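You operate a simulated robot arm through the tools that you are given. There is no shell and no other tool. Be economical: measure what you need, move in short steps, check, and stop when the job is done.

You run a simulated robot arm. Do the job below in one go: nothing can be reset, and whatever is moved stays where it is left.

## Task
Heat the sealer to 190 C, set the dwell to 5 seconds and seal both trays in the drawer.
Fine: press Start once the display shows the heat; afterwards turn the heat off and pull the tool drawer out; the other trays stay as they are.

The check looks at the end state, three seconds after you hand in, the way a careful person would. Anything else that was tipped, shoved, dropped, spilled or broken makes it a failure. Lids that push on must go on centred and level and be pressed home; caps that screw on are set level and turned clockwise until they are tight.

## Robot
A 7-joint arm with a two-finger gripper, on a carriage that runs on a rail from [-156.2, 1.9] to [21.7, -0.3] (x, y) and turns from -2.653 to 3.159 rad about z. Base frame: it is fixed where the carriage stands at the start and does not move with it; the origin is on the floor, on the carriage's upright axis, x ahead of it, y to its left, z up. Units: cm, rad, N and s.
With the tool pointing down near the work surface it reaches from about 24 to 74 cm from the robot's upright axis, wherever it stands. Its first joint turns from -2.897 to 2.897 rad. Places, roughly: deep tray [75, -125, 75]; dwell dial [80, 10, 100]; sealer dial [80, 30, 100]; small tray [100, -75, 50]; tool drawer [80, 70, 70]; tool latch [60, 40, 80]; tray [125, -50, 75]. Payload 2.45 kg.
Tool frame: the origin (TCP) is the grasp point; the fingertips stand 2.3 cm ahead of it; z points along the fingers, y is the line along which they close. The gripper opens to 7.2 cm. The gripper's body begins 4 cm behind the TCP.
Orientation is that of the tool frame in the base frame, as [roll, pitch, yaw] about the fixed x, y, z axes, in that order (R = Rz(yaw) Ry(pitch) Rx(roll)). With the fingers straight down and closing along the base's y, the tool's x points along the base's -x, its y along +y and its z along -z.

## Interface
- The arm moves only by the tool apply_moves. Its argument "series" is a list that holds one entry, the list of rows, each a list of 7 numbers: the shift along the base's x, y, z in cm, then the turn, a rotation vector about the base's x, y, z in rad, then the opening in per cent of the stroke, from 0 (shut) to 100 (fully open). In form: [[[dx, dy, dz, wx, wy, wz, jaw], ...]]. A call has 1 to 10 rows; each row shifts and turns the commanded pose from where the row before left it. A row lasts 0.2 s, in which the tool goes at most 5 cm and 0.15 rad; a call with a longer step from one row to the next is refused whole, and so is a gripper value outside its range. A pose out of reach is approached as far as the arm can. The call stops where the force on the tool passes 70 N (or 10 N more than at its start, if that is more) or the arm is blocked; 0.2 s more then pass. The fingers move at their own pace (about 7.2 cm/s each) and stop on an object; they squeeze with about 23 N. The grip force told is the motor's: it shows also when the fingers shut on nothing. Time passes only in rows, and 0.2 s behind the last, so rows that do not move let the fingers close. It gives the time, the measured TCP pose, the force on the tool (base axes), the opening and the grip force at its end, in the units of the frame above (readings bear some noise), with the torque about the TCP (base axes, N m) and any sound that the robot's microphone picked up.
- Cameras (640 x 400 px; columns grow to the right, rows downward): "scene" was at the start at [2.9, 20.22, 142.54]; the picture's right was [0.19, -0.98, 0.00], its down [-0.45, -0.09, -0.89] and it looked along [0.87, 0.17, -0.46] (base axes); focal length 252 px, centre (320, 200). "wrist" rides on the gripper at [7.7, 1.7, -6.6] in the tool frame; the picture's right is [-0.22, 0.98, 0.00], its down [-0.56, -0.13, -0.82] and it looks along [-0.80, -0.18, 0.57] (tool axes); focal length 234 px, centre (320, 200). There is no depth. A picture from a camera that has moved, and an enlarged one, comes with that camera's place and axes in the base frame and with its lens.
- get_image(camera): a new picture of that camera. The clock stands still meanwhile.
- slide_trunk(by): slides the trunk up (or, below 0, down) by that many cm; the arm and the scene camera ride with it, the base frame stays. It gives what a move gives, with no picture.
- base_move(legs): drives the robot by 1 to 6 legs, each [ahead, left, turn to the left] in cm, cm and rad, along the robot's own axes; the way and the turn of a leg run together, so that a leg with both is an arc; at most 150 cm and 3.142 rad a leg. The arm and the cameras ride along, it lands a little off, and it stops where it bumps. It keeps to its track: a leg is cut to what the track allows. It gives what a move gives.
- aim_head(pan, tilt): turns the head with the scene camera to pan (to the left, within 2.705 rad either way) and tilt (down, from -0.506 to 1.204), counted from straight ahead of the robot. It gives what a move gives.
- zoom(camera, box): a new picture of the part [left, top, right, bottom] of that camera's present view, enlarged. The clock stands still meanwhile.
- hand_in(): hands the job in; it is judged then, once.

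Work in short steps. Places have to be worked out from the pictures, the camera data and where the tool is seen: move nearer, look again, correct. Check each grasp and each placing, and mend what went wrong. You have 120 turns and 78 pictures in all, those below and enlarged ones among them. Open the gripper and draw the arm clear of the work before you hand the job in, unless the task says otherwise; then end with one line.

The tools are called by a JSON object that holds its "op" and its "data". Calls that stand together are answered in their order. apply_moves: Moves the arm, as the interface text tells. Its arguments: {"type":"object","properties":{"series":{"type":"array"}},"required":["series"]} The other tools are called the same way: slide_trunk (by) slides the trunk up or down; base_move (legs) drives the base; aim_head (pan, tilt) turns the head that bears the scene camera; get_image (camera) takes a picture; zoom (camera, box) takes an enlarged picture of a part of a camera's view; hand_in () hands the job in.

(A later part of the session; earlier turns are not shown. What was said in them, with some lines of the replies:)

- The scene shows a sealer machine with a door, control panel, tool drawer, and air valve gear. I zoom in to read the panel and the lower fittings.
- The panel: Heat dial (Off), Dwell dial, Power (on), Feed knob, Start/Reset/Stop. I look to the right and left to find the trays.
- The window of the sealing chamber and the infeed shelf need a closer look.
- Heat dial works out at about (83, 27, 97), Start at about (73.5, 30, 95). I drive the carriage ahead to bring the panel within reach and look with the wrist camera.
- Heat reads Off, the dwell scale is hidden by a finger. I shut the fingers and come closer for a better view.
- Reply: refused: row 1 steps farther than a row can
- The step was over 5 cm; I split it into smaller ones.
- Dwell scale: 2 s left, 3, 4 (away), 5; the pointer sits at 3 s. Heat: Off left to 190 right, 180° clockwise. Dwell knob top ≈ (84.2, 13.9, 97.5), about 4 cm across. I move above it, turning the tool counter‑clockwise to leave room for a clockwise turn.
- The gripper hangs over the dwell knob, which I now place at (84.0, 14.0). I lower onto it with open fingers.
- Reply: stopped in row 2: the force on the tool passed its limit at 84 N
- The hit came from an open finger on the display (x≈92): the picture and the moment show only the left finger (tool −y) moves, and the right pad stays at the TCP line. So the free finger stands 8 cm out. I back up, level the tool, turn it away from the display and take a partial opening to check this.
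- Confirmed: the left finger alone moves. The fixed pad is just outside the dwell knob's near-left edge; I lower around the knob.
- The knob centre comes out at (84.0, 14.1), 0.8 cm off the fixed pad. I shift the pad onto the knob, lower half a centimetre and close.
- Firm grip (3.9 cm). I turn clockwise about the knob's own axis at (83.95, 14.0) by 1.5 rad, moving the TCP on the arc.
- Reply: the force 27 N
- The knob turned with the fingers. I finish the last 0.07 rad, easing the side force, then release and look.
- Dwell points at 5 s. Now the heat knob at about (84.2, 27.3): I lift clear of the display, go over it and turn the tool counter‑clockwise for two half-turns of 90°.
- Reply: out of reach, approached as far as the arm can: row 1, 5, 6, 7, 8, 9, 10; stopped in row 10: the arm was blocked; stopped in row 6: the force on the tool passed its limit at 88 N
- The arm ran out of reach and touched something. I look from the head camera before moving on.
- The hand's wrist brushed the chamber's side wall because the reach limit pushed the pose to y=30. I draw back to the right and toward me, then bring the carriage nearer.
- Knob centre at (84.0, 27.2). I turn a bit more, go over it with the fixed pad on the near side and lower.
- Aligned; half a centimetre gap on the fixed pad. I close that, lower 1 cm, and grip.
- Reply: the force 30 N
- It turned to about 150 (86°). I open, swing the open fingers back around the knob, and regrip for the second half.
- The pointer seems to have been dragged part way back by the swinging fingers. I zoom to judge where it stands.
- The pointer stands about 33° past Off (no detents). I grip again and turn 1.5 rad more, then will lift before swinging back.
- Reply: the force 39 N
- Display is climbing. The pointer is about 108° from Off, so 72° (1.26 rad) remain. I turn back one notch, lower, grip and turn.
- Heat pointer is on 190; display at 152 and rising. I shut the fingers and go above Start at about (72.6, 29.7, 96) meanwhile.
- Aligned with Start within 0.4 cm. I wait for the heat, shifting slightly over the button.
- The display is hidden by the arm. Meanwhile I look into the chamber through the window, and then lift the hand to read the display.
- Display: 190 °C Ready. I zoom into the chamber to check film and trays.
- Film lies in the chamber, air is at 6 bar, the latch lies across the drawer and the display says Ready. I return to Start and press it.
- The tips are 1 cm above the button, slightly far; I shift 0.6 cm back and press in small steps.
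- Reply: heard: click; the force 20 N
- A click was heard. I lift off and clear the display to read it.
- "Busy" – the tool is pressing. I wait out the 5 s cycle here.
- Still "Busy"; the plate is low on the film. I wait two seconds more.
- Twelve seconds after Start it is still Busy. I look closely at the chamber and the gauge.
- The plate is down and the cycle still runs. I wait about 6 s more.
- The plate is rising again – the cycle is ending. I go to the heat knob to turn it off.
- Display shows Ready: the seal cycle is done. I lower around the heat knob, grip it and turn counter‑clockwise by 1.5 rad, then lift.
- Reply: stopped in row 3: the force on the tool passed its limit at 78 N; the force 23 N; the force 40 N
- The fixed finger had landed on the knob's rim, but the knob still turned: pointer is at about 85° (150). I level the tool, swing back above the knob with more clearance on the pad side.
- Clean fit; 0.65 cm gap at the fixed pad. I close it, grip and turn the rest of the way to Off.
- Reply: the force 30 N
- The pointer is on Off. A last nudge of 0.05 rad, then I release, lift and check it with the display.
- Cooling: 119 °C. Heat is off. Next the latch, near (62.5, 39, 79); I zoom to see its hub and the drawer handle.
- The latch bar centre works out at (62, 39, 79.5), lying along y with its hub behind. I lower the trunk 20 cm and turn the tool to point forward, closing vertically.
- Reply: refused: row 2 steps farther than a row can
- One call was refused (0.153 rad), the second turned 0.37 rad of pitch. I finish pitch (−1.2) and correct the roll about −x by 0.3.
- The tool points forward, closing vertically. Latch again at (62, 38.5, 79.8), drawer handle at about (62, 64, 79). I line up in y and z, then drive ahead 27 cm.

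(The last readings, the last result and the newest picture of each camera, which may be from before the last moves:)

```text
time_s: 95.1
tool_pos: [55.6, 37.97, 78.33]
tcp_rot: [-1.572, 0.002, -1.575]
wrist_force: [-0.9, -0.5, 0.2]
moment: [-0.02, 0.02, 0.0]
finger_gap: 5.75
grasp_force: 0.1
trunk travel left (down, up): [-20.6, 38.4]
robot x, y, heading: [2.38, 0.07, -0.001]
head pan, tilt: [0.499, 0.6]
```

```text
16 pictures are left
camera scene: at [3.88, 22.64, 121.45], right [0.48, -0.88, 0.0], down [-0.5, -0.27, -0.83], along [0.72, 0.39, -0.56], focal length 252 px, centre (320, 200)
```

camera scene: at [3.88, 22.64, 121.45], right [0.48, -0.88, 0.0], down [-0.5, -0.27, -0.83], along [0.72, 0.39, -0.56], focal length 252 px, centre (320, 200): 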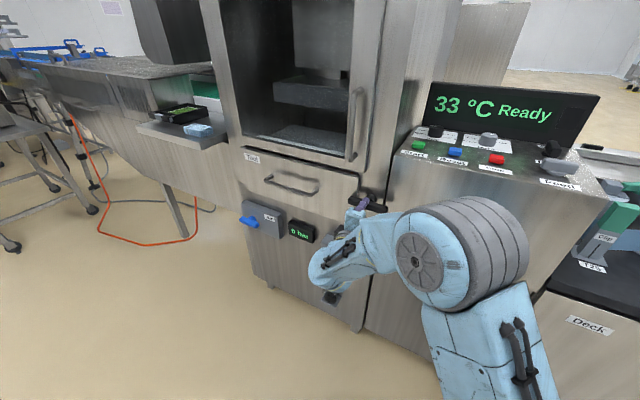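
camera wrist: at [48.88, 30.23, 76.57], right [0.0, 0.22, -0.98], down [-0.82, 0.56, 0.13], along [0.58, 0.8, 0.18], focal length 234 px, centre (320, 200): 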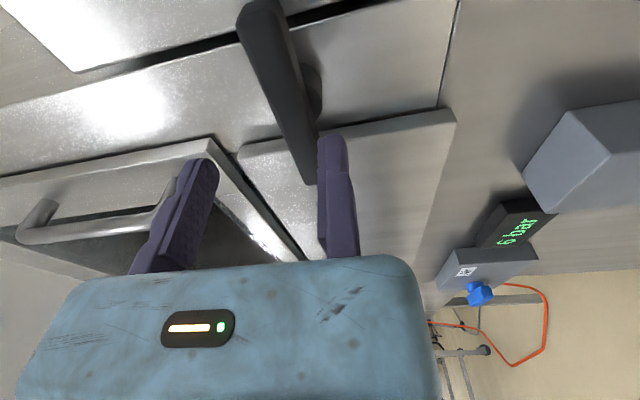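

Bar spans y 33–44.5, centre about (62, 38.9, 80.4). I shift left 0.9 and go ahead 5 cm with the fingers straddling it.

{"op": "apply_moves", "data": {"series": [[[0, 0.9, 0.3, 0, 0, 0, 80], [2.5, 0, 0, 0, 0, 0, 80], [2.3, 0, 0, 0, 0, 0, 80], [0, 0, 0, 0, 0, 0, 80]]]}}

{"op": "get_image", "data": {"camera": "wrist"}}

```text
time_s: 96.1
tool_pos: [60.19, 38.93, 78.41]
tcp_rot: [-1.572, 0.001, -1.574]
wrist_force: [-0.5, 0.1, -0.4]
moment: [0.03, -0.02, 0.02]
finger_gap: 5.73
grasp_force: 0.0
trunk travel left (down, up): [-20.6, 38.4]
robot x, y, heading: [2.13, -0.08, 0.001]
head pan, tilt: [0.499, 0.6]
```

```text
15 pictures are left
camera wrist: at [53.57, 31.14, 76.8], right [0.0, 0.22, -0.98], down [-0.82, 0.56, 0.13], along [0.58, 0.8, 0.18], focal length 234 px, centre (320, 200)
```

wrist: 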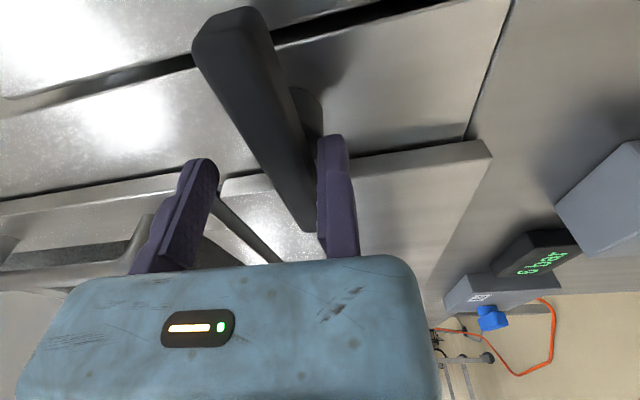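

The bar lies between the fingertips. I raise to near contact and close gently.

{"op": "apply_moves", "data": {"series": [[[0.3, 0, 0.4, 0, 0, 0, 70], [0, 0, 0, 0, 0, 0, 45], [0, 0, 0, 0, 0, 0, 20], [0, 0, 0, 0, 0, 0, 15], [0, 0, 0, 0, 0, 0, 15]]]}}

{"op": "get_image", "data": {"camera": "wrist"}}

```text
time_s: 97.3
tool_pos: [60.22, 38.9, 78.96]
tcp_rot: [-1.571, 0.001, -1.573]
wrist_force: [-13.3, 1.5, 3.8]
moment: [-0.07, 0.2, -0.17]
finger_gap: 1.99
grasp_force: 45.8
trunk travel left (down, up): [-20.6, 38.4]
robot x, y, heading: [2.17, 0.09, 0.002]
head pan, tilt: [0.499, 0.6]
```

```text
14 pictures are left
camera wrist: at [53.77, 31.2, 77.31], right [0.0, 0.22, -0.98], down [-0.82, 0.56, 0.13], along [0.57, 0.8, 0.18], focal length 234 px, centre (320, 200)
```

wrist: 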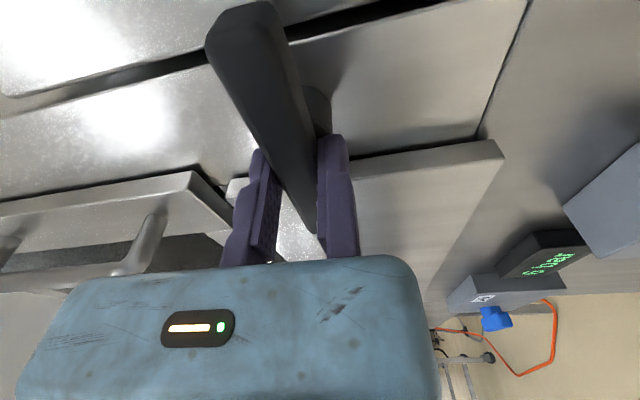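

Gripped (2.0 cm bar). I turn it clockwise (rotation about +x) about the hub by 0.75 rad and watch the force.

{"op": "apply_moves", "data": {"series": [[[0, 0.151, 0.071, 0.15, 0, 0, 15], [0, 0.138, 0.093, 0.15, 0, 0, 15], [0, 0.124, 0.113, 0.15, 0, 0, 15], [0, 0.105, 0.13, 0.15, 0, 0, 15], [0, 0.084, 0.144, 0.15, 0, 0, 15]]]}}

{"op": "get_image", "data": {"camera": "scene"}}

```text
time_s: 98.5
tool_pos: [60.38, 39.6, 78.46]
tcp_rot: [-1.592, 0.733, -1.586]
wrist_force: [-36.3, -3.0, -55.0]
moment: [-4.8, -2.43, -0.73]
finger_gap: 4.1
grasp_force: 45.5
trunk travel left (down, up): [-20.6, 38.4]
robot x, y, heading: [2.44, 0.3, 0.001]
head pan, tilt: [0.499, 0.6]
```

```text
13 pictures are left
camera scene: at [3.93, 22.86, 121.35], right [0.48, -0.88, 0.0], down [-0.5, -0.27, -0.82], along [0.72, 0.39, -0.57], focal length 252 px, centre (320, 200)
```

scene: 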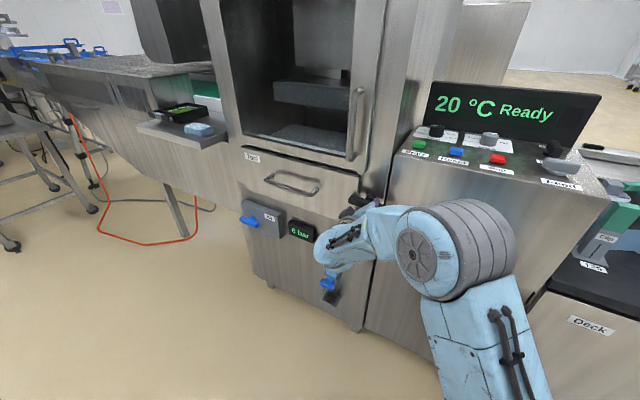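

The latch does not go that way (the bar forced the fingers apart). I turn back and then try counter‑clockwise.

{"op": "apply_moves", "data": {"series": [[[0, -0.084, -0.144, -0.15, 0, 0, 15], [0, -0.105, -0.13, -0.15, 0, 0, 15], [0, -0.124, -0.113, -0.15, 0, 0, 15], [0, -0.138, -0.093, -0.15, 0, 0, 15], [0, -0.151, -0.071, -0.15, 0, 0, 15], [0, 0, 0, 0, 0, 0, 15]]]}}

{"op": "apply_moves", "data": {"series": [[[0, -0.16, -0.048, -0.15, 0, 0, 15], [0, -0.165, -0.024, -0.15, 0, 0, 15], [0, -0.167, 0, -0.15, 0, 0, 15], [0, -0.165, 0.026, -0.15, 0, 0, 15]]]}}

```text
time_s: 99.9
tool_pos: [60.31, 38.69, 78.49]
tcp_rot: [-1.581, -0.006, -1.574]
wrist_force: [-54.1, -20.8, -44.0]
moment: [0.29, -0.47, -0.52]
finger_gap: 3.16
grasp_force: 45.1
trunk travel left (down, up): [-20.6, 38.4]
robot x, y, heading: [2.28, -0.03, -0.001]
head pan, tilt: [0.499, 0.6]
```

```text
time_s: 100.9
tool_pos: [60.34, 37.96, 78.87]
tcp_rot: [-1.575, -0.603, -1.575]
wrist_force: [-57.6, -27.7, -24.7]
moment: [0.14, 1.29, -0.75]
finger_gap: 2.89
grasp_force: 44.7
trunk travel left (down, up): [-20.6, 38.4]
robot x, y, heading: [2.11, 0.04, -0.002]
head pan, tilt: [0.499, 0.6]
```

Going this way the torque is small, so the bar seems to follow. The hand is being pushed back in x; I check with the wrist camera.

{"op": "get_image", "data": {"camera": "wrist"}}

```text
12 pictures are left
camera wrist: at [53.76, 30.6, 81.9], right [-0.01, -0.37, -0.93], down [-0.82, 0.54, -0.21], along [0.58, 0.76, -0.31], focal length 234 px, centre (320, 200)
```

wrist: 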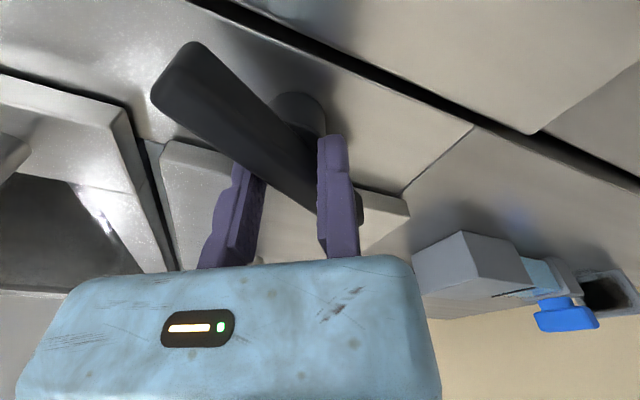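

The bar has turned well past the hand's own angle (about 1 rad already, left end down). I ease back in x and turn 0.6 rad more.

{"op": "apply_moves", "data": {"series": [[[-0.3, -0.1, 0.1, -0.15, 0, 0, 15], [0, -0.15, 0.074, -0.15, 0, 0, 15], [0, -0.137, 0.095, -0.15, 0, 0, 15], [0, -0.121, 0.115, -0.15, 0, 0, 15]]]}}

{"op": "get_image", "data": {"camera": "scene"}}

```text
time_s: 101.9
tool_pos: [60.41, 37.78, 79.61]
tcp_rot: [-1.554, -1.199, -1.588]
wrist_force: [-9.9, 5.2, 5.9]
moment: [0.06, 0.92, -0.52]
finger_gap: 1.98
grasp_force: 45.6
trunk travel left (down, up): [-20.6, 38.4]
robot x, y, heading: [1.93, 0.07, -0.003]
head pan, tilt: [0.499, 0.6]
```

```text
11 pictures are left
camera scene: at [3.83, 22.66, 121.47], right [0.48, -0.88, 0.0], down [-0.5, -0.27, -0.83], along [0.73, 0.39, -0.56], focal length 252 px, centre (320, 200)
```

scene: 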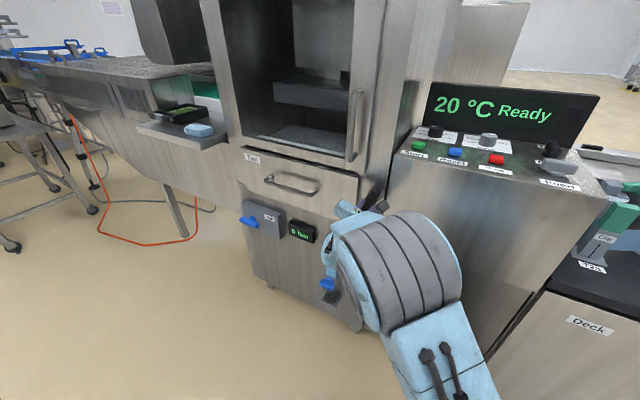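

Grip is flush again (1.98), bar at about −1.2 rad. I finish to vertical, release and back off.

{"op": "apply_moves", "data": {"series": [[[0, -0.103, 0.132, -0.15, 0, 0, 15], [0, -0.082, 0.146, -0.15, 0, 0, 15], [0, -0.04, 0.09, -0.08, 0, 0, 15], [0, 0, 0, 0, 0, 0, 15]]]}}

{"op": "apply_moves", "data": {"series": [[[0, 0, 0, 0, 0, 0, 70], [0, 0, 0, 0, 0, 0, 80], [-3, 0, 0, 0, 0, 0, 80], [-4, 0, 0, 0, 0, 0, 80], [-4, 0, 0, 0, 0, 0, 80]]]}}

{"op": "get_image", "data": {"camera": "wrist"}}

```text
time_s: 102.9
tool_pos: [60.22, 37.69, 80.01]
tcp_rot: [0.726, -1.563, 2.421]
wrist_force: [14.7, 30.2, 20.3]
moment: [0.7, -0.27, -0.5]
finger_gap: 1.97
grasp_force: 44.5
trunk travel left (down, up): [-20.6, 38.4]
robot x, y, heading: [2.18, 0.18, -0.005]
head pan, tilt: [0.499, 0.6]
```

```text
time_s: 104.1
tool_pos: [49.11, 37.72, 79.38]
tcp_rot: [1.304, -1.563, 1.837]
wrist_force: [0.7, -0.4, -1.2]
moment: [0.04, 0.0, -0.01]
finger_gap: 5.76
grasp_force: 0.1
trunk travel left (down, up): [-20.6, 38.4]
robot x, y, heading: [2.31, 0.01, -0.006]
head pan, tilt: [0.499, 0.6]
```

```text
10 pictures are left
camera wrist: at [42.56, 36.02, 87.32], right [0.0, -0.98, -0.21], down [-0.82, 0.12, -0.56], along [0.58, 0.17, -0.8], focal length 234 px, centre (320, 200)
```

wrist: 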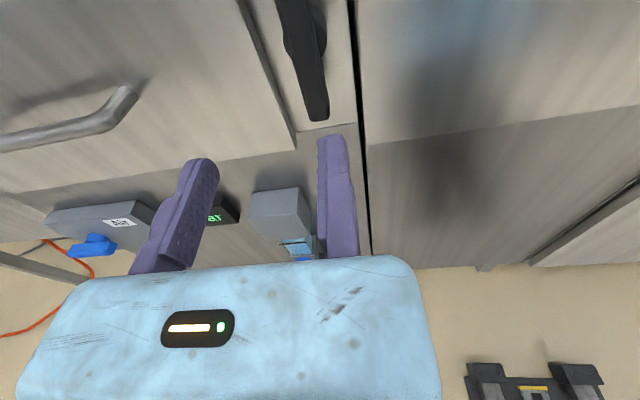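

Latch is vertical and clear of the drawer. Now the handle (bar at about x 62, z 79, y 55–74): I roll the tool back to close vertically and shift left.

{"op": "apply_moves", "data": {"series": [[[0, 0, 0, 0.15, 0, 0, 80], [0, 1, 0, 0.15, 0, 0, 80], [0, 2, 0, 0.15, 0, 0, 80], [0, 2, 0, 0.15, 0, 0, 80], [0, 2, 0, 0.15, 0, 0, 80], [0, 2, 0, 0.15, 0, 0, 80], [0, 2, 0, 0.15, 0, 0, 80], [0, 2, 0, 0.15, 0, 0, 80], [0, 2, -0.5, 0.15, 0, 0, 80], [0, 2, -0.7, 0.15, 0, 0, 80]]]}}

{"op": "apply_moves", "data": {"series": [[[0, 2, -0.5, 0.075, 0, 0, 80], [0, 2, -0.5, 0, 0, 0, 80], [0, 0, 0, 0, 0, 0, 80]]]}}

{"op": "get_image", "data": {"camera": "wrist"}}

```text
time_s: 106.3
tool_pos: [49.22, 54.46, 78.35]
tcp_rot: [-1.571, -0.075, -1.574]
wrist_force: [-0.6, -0.3, 0.4]
moment: [0.01, 0.04, -0.03]
finger_gap: 5.78
grasp_force: 0.0
trunk travel left (down, up): [-20.6, 38.4]
robot x, y, heading: [2.26, -0.03, 0.0]
head pan, tilt: [0.499, 0.6]
```

```text
time_s: 107.1
tool_pos: [49.11, 58.39, 77.55]
tcp_rot: [-1.574, -0.001, -1.573]
wrist_force: [0.0, 0.7, 0.2]
moment: [0.01, 0.01, -0.03]
finger_gap: 5.76
grasp_force: 0.0
trunk travel left (down, up): [-20.6, 38.4]
robot x, y, heading: [2.4, 0.02, -0.002]
head pan, tilt: [0.499, 0.6]
```

```text
9 pictures are left
camera wrist: at [42.61, 50.69, 75.86], right [0.0, 0.21, -0.98], down [-0.82, 0.56, 0.12], along [0.58, 0.8, 0.18], focal length 234 px, centre (320, 200)
```

wrist: 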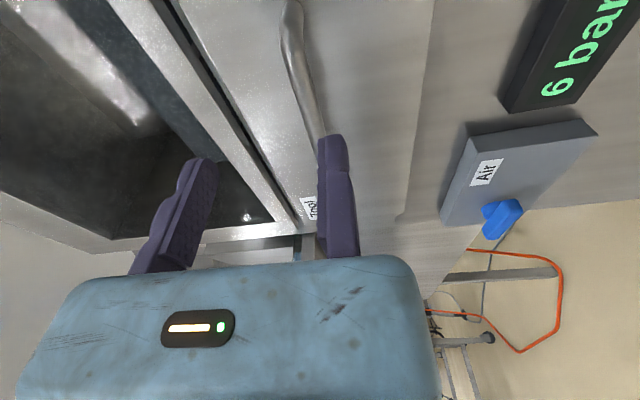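

Handle bar at z≈79.8 sits between fingers' heights. I drive ahead 9 cm and look.

{"op": "base_move", "data": {"legs": [[9, 0, 0]]}}

{"op": "apply_moves", "data": {"series": [[[1.2, 0, 0.5, 0, 0, 0, 80], [1.2, 0, 0, 0, 0, 0, 80], [0, 0, 0, 0, 0, 0, 80]]]}}

{"op": "get_image", "data": {"camera": "wrist"}}

```text
time_s: 108.2
tool_pos: [58.13, 58.31, 77.47]
tcp_rot: [-1.572, -0.005, -1.574]
wrist_force: [-0.4, -0.5, 0.1]
moment: [-0.05, -0.03, 0.02]
finger_gap: 5.77
grasp_force: 0.0
trunk travel left (down, up): [-20.6, 38.4]
robot x, y, heading: [10.9, -0.32, 0.002]
head pan, tilt: [0.499, 0.6]
```

```text
time_s: 109.0
tool_pos: [60.51, 58.26, 78.11]
tcp_rot: [-1.573, -0.002, -1.571]
wrist_force: [0.9, -0.2, -0.7]
moment: [-0.02, -0.04, 0.0]
finger_gap: 5.77
grasp_force: 0.1
trunk travel left (down, up): [-20.6, 38.4]
robot x, y, heading: [10.76, -0.08, 0.002]
head pan, tilt: [0.499, 0.6]
```

```text
8 pictures are left
camera wrist: at [53.94, 50.57, 76.41], right [0.0, 0.21, -0.98], down [-0.82, 0.56, 0.12], along [0.58, 0.8, 0.17], focal length 234 px, centre (320, 200)
```

wrist: 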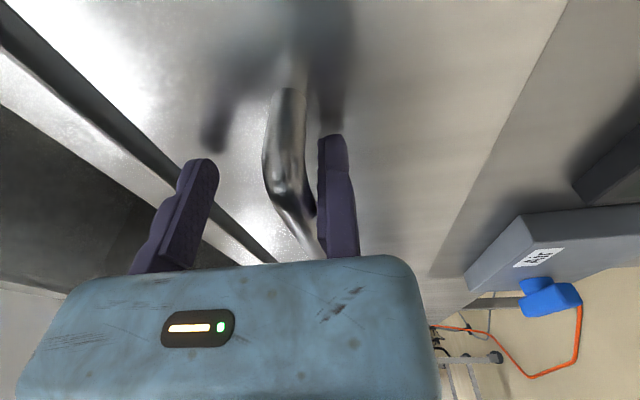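

The handle's end bend is between the fingers; the bar proper is slightly further left. I shift left 3 cm, then close on the bar.

{"op": "apply_moves", "data": {"series": [[[0, 1.5, 0, 0, 0, 0, 80], [0, 1.5, 0.3, 0, 0, 0, 80], [0, 0, 0, 0, 0, 0, 45], [0, 0, 0, 0, 0, 0, 15], [0, 0, 0, 0, 0, 0, 0], [0, 0, 0, 0, 0, 0, 0]]]}}

{"op": "get_image", "data": {"camera": "wrist"}}

```text
time_s: 110.4
tool_pos: [60.55, 61.41, 78.13]
tcp_rot: [-1.575, -0.004, -1.574]
wrist_force: [2.3, -4.4, -11.9]
moment: [0.27, -0.16, 0.11]
finger_gap: 1.59
grasp_force: 41.1
trunk travel left (down, up): [-20.6, 38.4]
robot x, y, heading: [11.47, -0.1, -0.005]
head pan, tilt: [0.499, 0.6]
```

```text
7 pictures are left
camera wrist: at [54.0, 53.66, 76.57], right [0.0, 0.21, -0.98], down [-0.82, 0.56, 0.12], along [0.58, 0.8, 0.17], focal length 234 px, centre (320, 200)
```

wrist: 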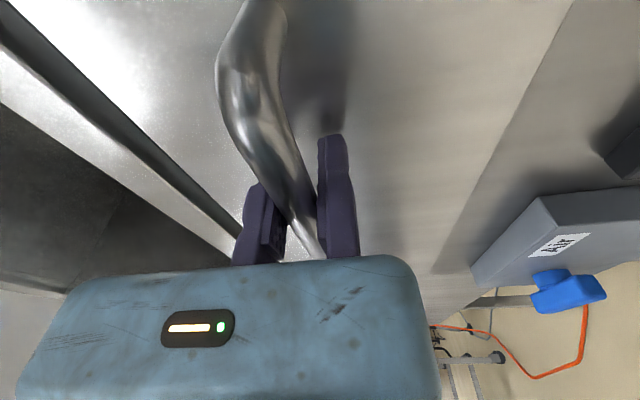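

The handle bar is gripped (1.6 cm). I pull by driving the carriage back, 15 cm first.

{"op": "base_move", "data": {"legs": [[-15, 0, 0]]}}

{"op": "get_image", "data": {"camera": "scene"}}

```text
time_s: 111.8
tool_pos: [45.68, 61.56, 78.31]
tcp_rot: [-1.575, -0.004, -1.572]
wrist_force: [-3.2, -25.7, -21.1]
moment: [0.27, -0.25, -0.49]
finger_gap: 1.56
grasp_force: 41.8
trunk travel left (down, up): [-20.6, 38.4]
robot x, y, heading: [-3.5, 0.06, 0.004]
head pan, tilt: [0.499, 0.6]
```

```text
6 pictures are left
camera scene: at [-1.96, 22.68, 121.45], right [0.48, -0.88, 0.0], down [-0.5, -0.27, -0.82], along [0.72, 0.4, -0.57], focal length 252 px, centre (320, 200)
```

scene: 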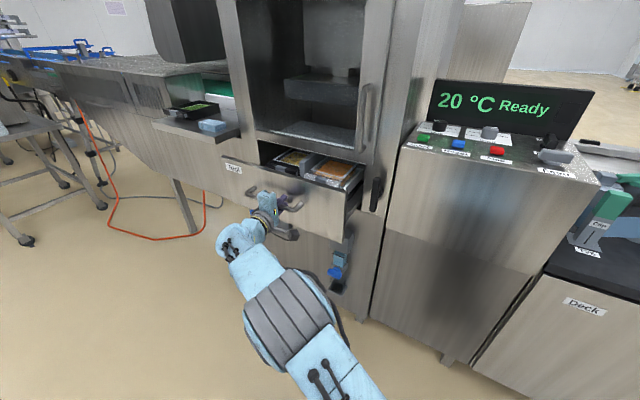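

The drawer slides out, and two filled trays appear. I pull further in two legs and watch the force.

{"op": "base_move", "data": {"legs": [[-12, 0, 0]]}}

{"op": "zoom", "data": {"camera": "scene", "box": [200, 110, 400, 250]}}

```text
time_s: 113.0
tool_pos: [33.56, 61.81, 78.25]
tcp_rot: [-1.574, -0.003, -1.574]
wrist_force: [-3.3, -17.9, -6.8]
moment: [0.23, -0.09, -0.68]
finger_gap: 1.59
grasp_force: 41.5
trunk travel left (down, up): [-20.6, 38.4]
robot x, y, heading: [-15.97, 0.43, 0.001]
head pan, tilt: [0.499, 0.6]
```

```text
2.86 times, centred on (300, 180) of scene
camera zoom: at [-14.07, 22.8, 121.46], right [0.48, -0.88, 0.0], down [-0.49, -0.27, -0.83], along [0.72, 0.4, -0.56], focal length 721 px, centre (377, 257)
```

zoom: 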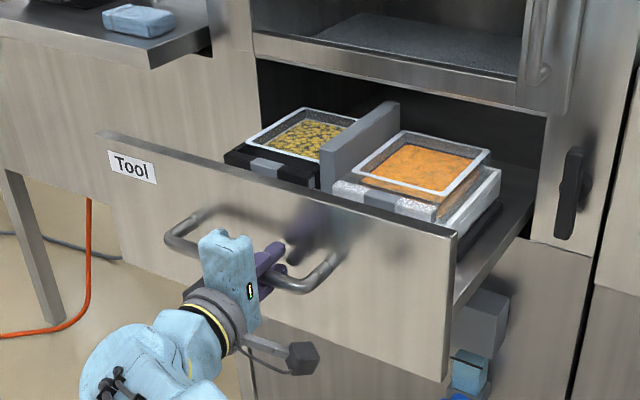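

Both trays show a film with a white sealed rim. I pull a bit more to find the drawer's stop.

{"op": "base_move", "data": {"legs": [[-5, 0, 0]]}}

```text
time_s: 114.0
tool_pos: [28.55, 61.84, 78.13]
tcp_rot: [-1.575, -0.002, -1.576]
wrist_force: [-2.8, -4.8, 0.0]
moment: [0.12, 0.01, -0.17]
finger_gap: 1.6
grasp_force: 41.7
trunk travel left (down, up): [-20.6, 38.4]
robot x, y, heading: [-20.72, 0.65, -0.0]
head pan, tilt: [0.499, 0.6]
```

Still moving freely (32 cm out). I pull on by 6 cm and compare force and grip.

{"op": "base_move", "data": {"legs": [[-6, 0, 0]]}}

{"op": "zoom", "data": {"camera": "scene", "box": [200, 90, 400, 230]}}

```text
time_s: 114.9
tool_pos: [22.32, 62.14, 78.03]
tcp_rot: [-1.577, -0.003, -1.571]
wrist_force: [0.0, -0.3, 0.6]
moment: [-0.01, 0.01, -0.02]
finger_gap: 0.0
grasp_force: 28.5
trunk travel left (down, up): [-20.6, 38.4]
robot x, y, heading: [-26.35, 0.21, 0.005]
head pan, tilt: [0.499, 0.6]
```

```text
2.86 times, centred on (300, 160) of scene
camera zoom: at [-25.01, 23.02, 121.44], right [0.48, -0.87, 0.0], down [-0.49, -0.27, -0.83], along [0.72, 0.4, -0.56], focal length 721 px, centre (377, 314)
```

zoom: 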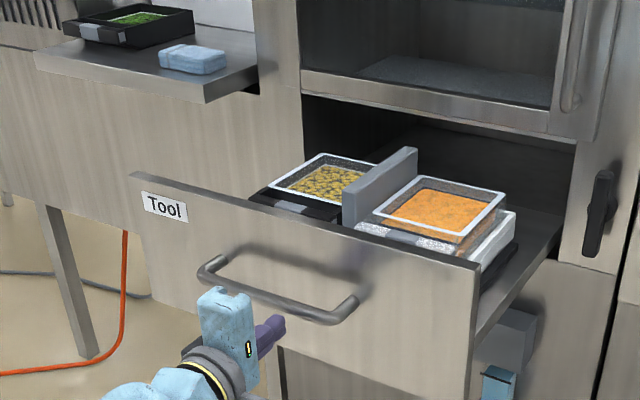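

The drawer hit its stop and the handle slipped out of the fingers, as it stays fully out. I open the gripper, back away and do a last check.

{"op": "apply_moves", "data": {"series": [[[-1, 0, 0, 0, 0, 0, 100], [0, 0, 0, 0, 0, 0, 100], [0, 0, 0, 0, 0, 0, 100]]]}}

{"op": "base_move", "data": {"legs": [[-15, 0, 0]]}}

{"op": "get_image", "data": {"camera": "scene"}}

{"op": "zoom", "data": {"camera": "scene", "box": [270, 110, 390, 190]}}

```text
time_s: 115.7
tool_pos: [21.24, 62.09, 78.04]
tcp_rot: [-1.576, -0.003, -1.573]
wrist_force: [0.6, -0.2, -0.3]
moment: [0.04, 0.01, 0.03]
finger_gap: 7.21
grasp_force: 0.0
trunk travel left (down, up): [-20.6, 38.4]
robot x, y, heading: [-26.88, 0.01, 0.003]
head pan, tilt: [0.499, 0.6]
```

```text
time_s: 117.2
tool_pos: [5.4, 62.41, 77.99]
tcp_rot: [-1.575, -0.001, -1.568]
wrist_force: [-0.1, 0.1, -0.3]
moment: [-0.02, 0.04, -0.02]
finger_gap: 7.2
grasp_force: 0.0
trunk travel left (down, up): [-20.6, 38.4]
robot x, y, heading: [-42.34, 0.52, 0.01]
head pan, tilt: [0.499, 0.6]
```

```text
3 pictures are left
camera scene: at [-40.86, 23.22, 121.45], right [0.49, -0.87, 0.0], down [-0.49, -0.28, -0.83], along [0.72, 0.4, -0.56], focal length 252 px, centre (320, 200)
```

scene: 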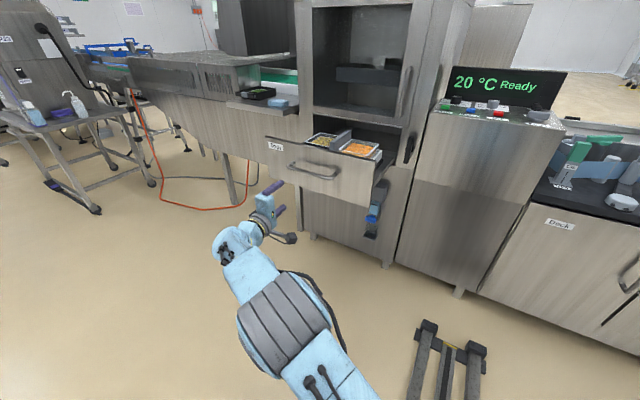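

```text
5.00 times, centred on (330, 150) of scene
camera zoom: at [-40.86, 23.22, 121.45], right [0.49, -0.87, 0.0], down [-0.49, -0.28, -0.83], along [0.72, 0.4, -0.56], focal length 1261 px, centre (270, 450)
```

zoom: 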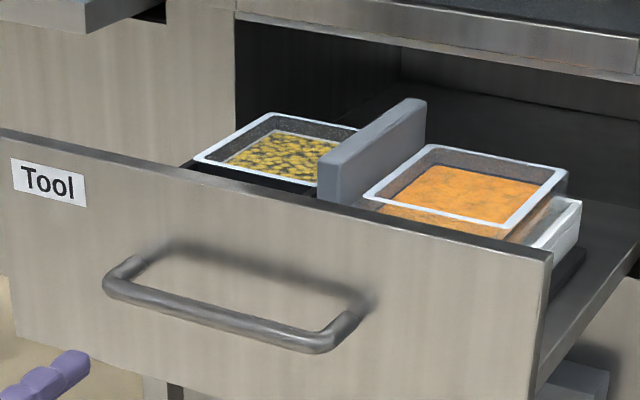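

Both trays carry the sealed rim, heat is off (20 °C), the drawer is out and the arm is clear. I hand in.

{"op": "hand_in", "data": {}}

```text
The job is handed in.
```

I ran one seal cycle at 190 °C with the dwell set to 5 s. Both trays came out with film over them and a pale sealed rim, judged by camera only. The heat is off and the display reads 20 °C. The tool drawer is pulled out to its stop with the latch left open, I did not touch the other trays, and the arm is clear with the gripper open. Along the way the gripper bumped the display once and the hand touched the chamber's side wall. It also came down on the heat knob and strained the latch the wrong way before it turned; no damage was visible afterwards.
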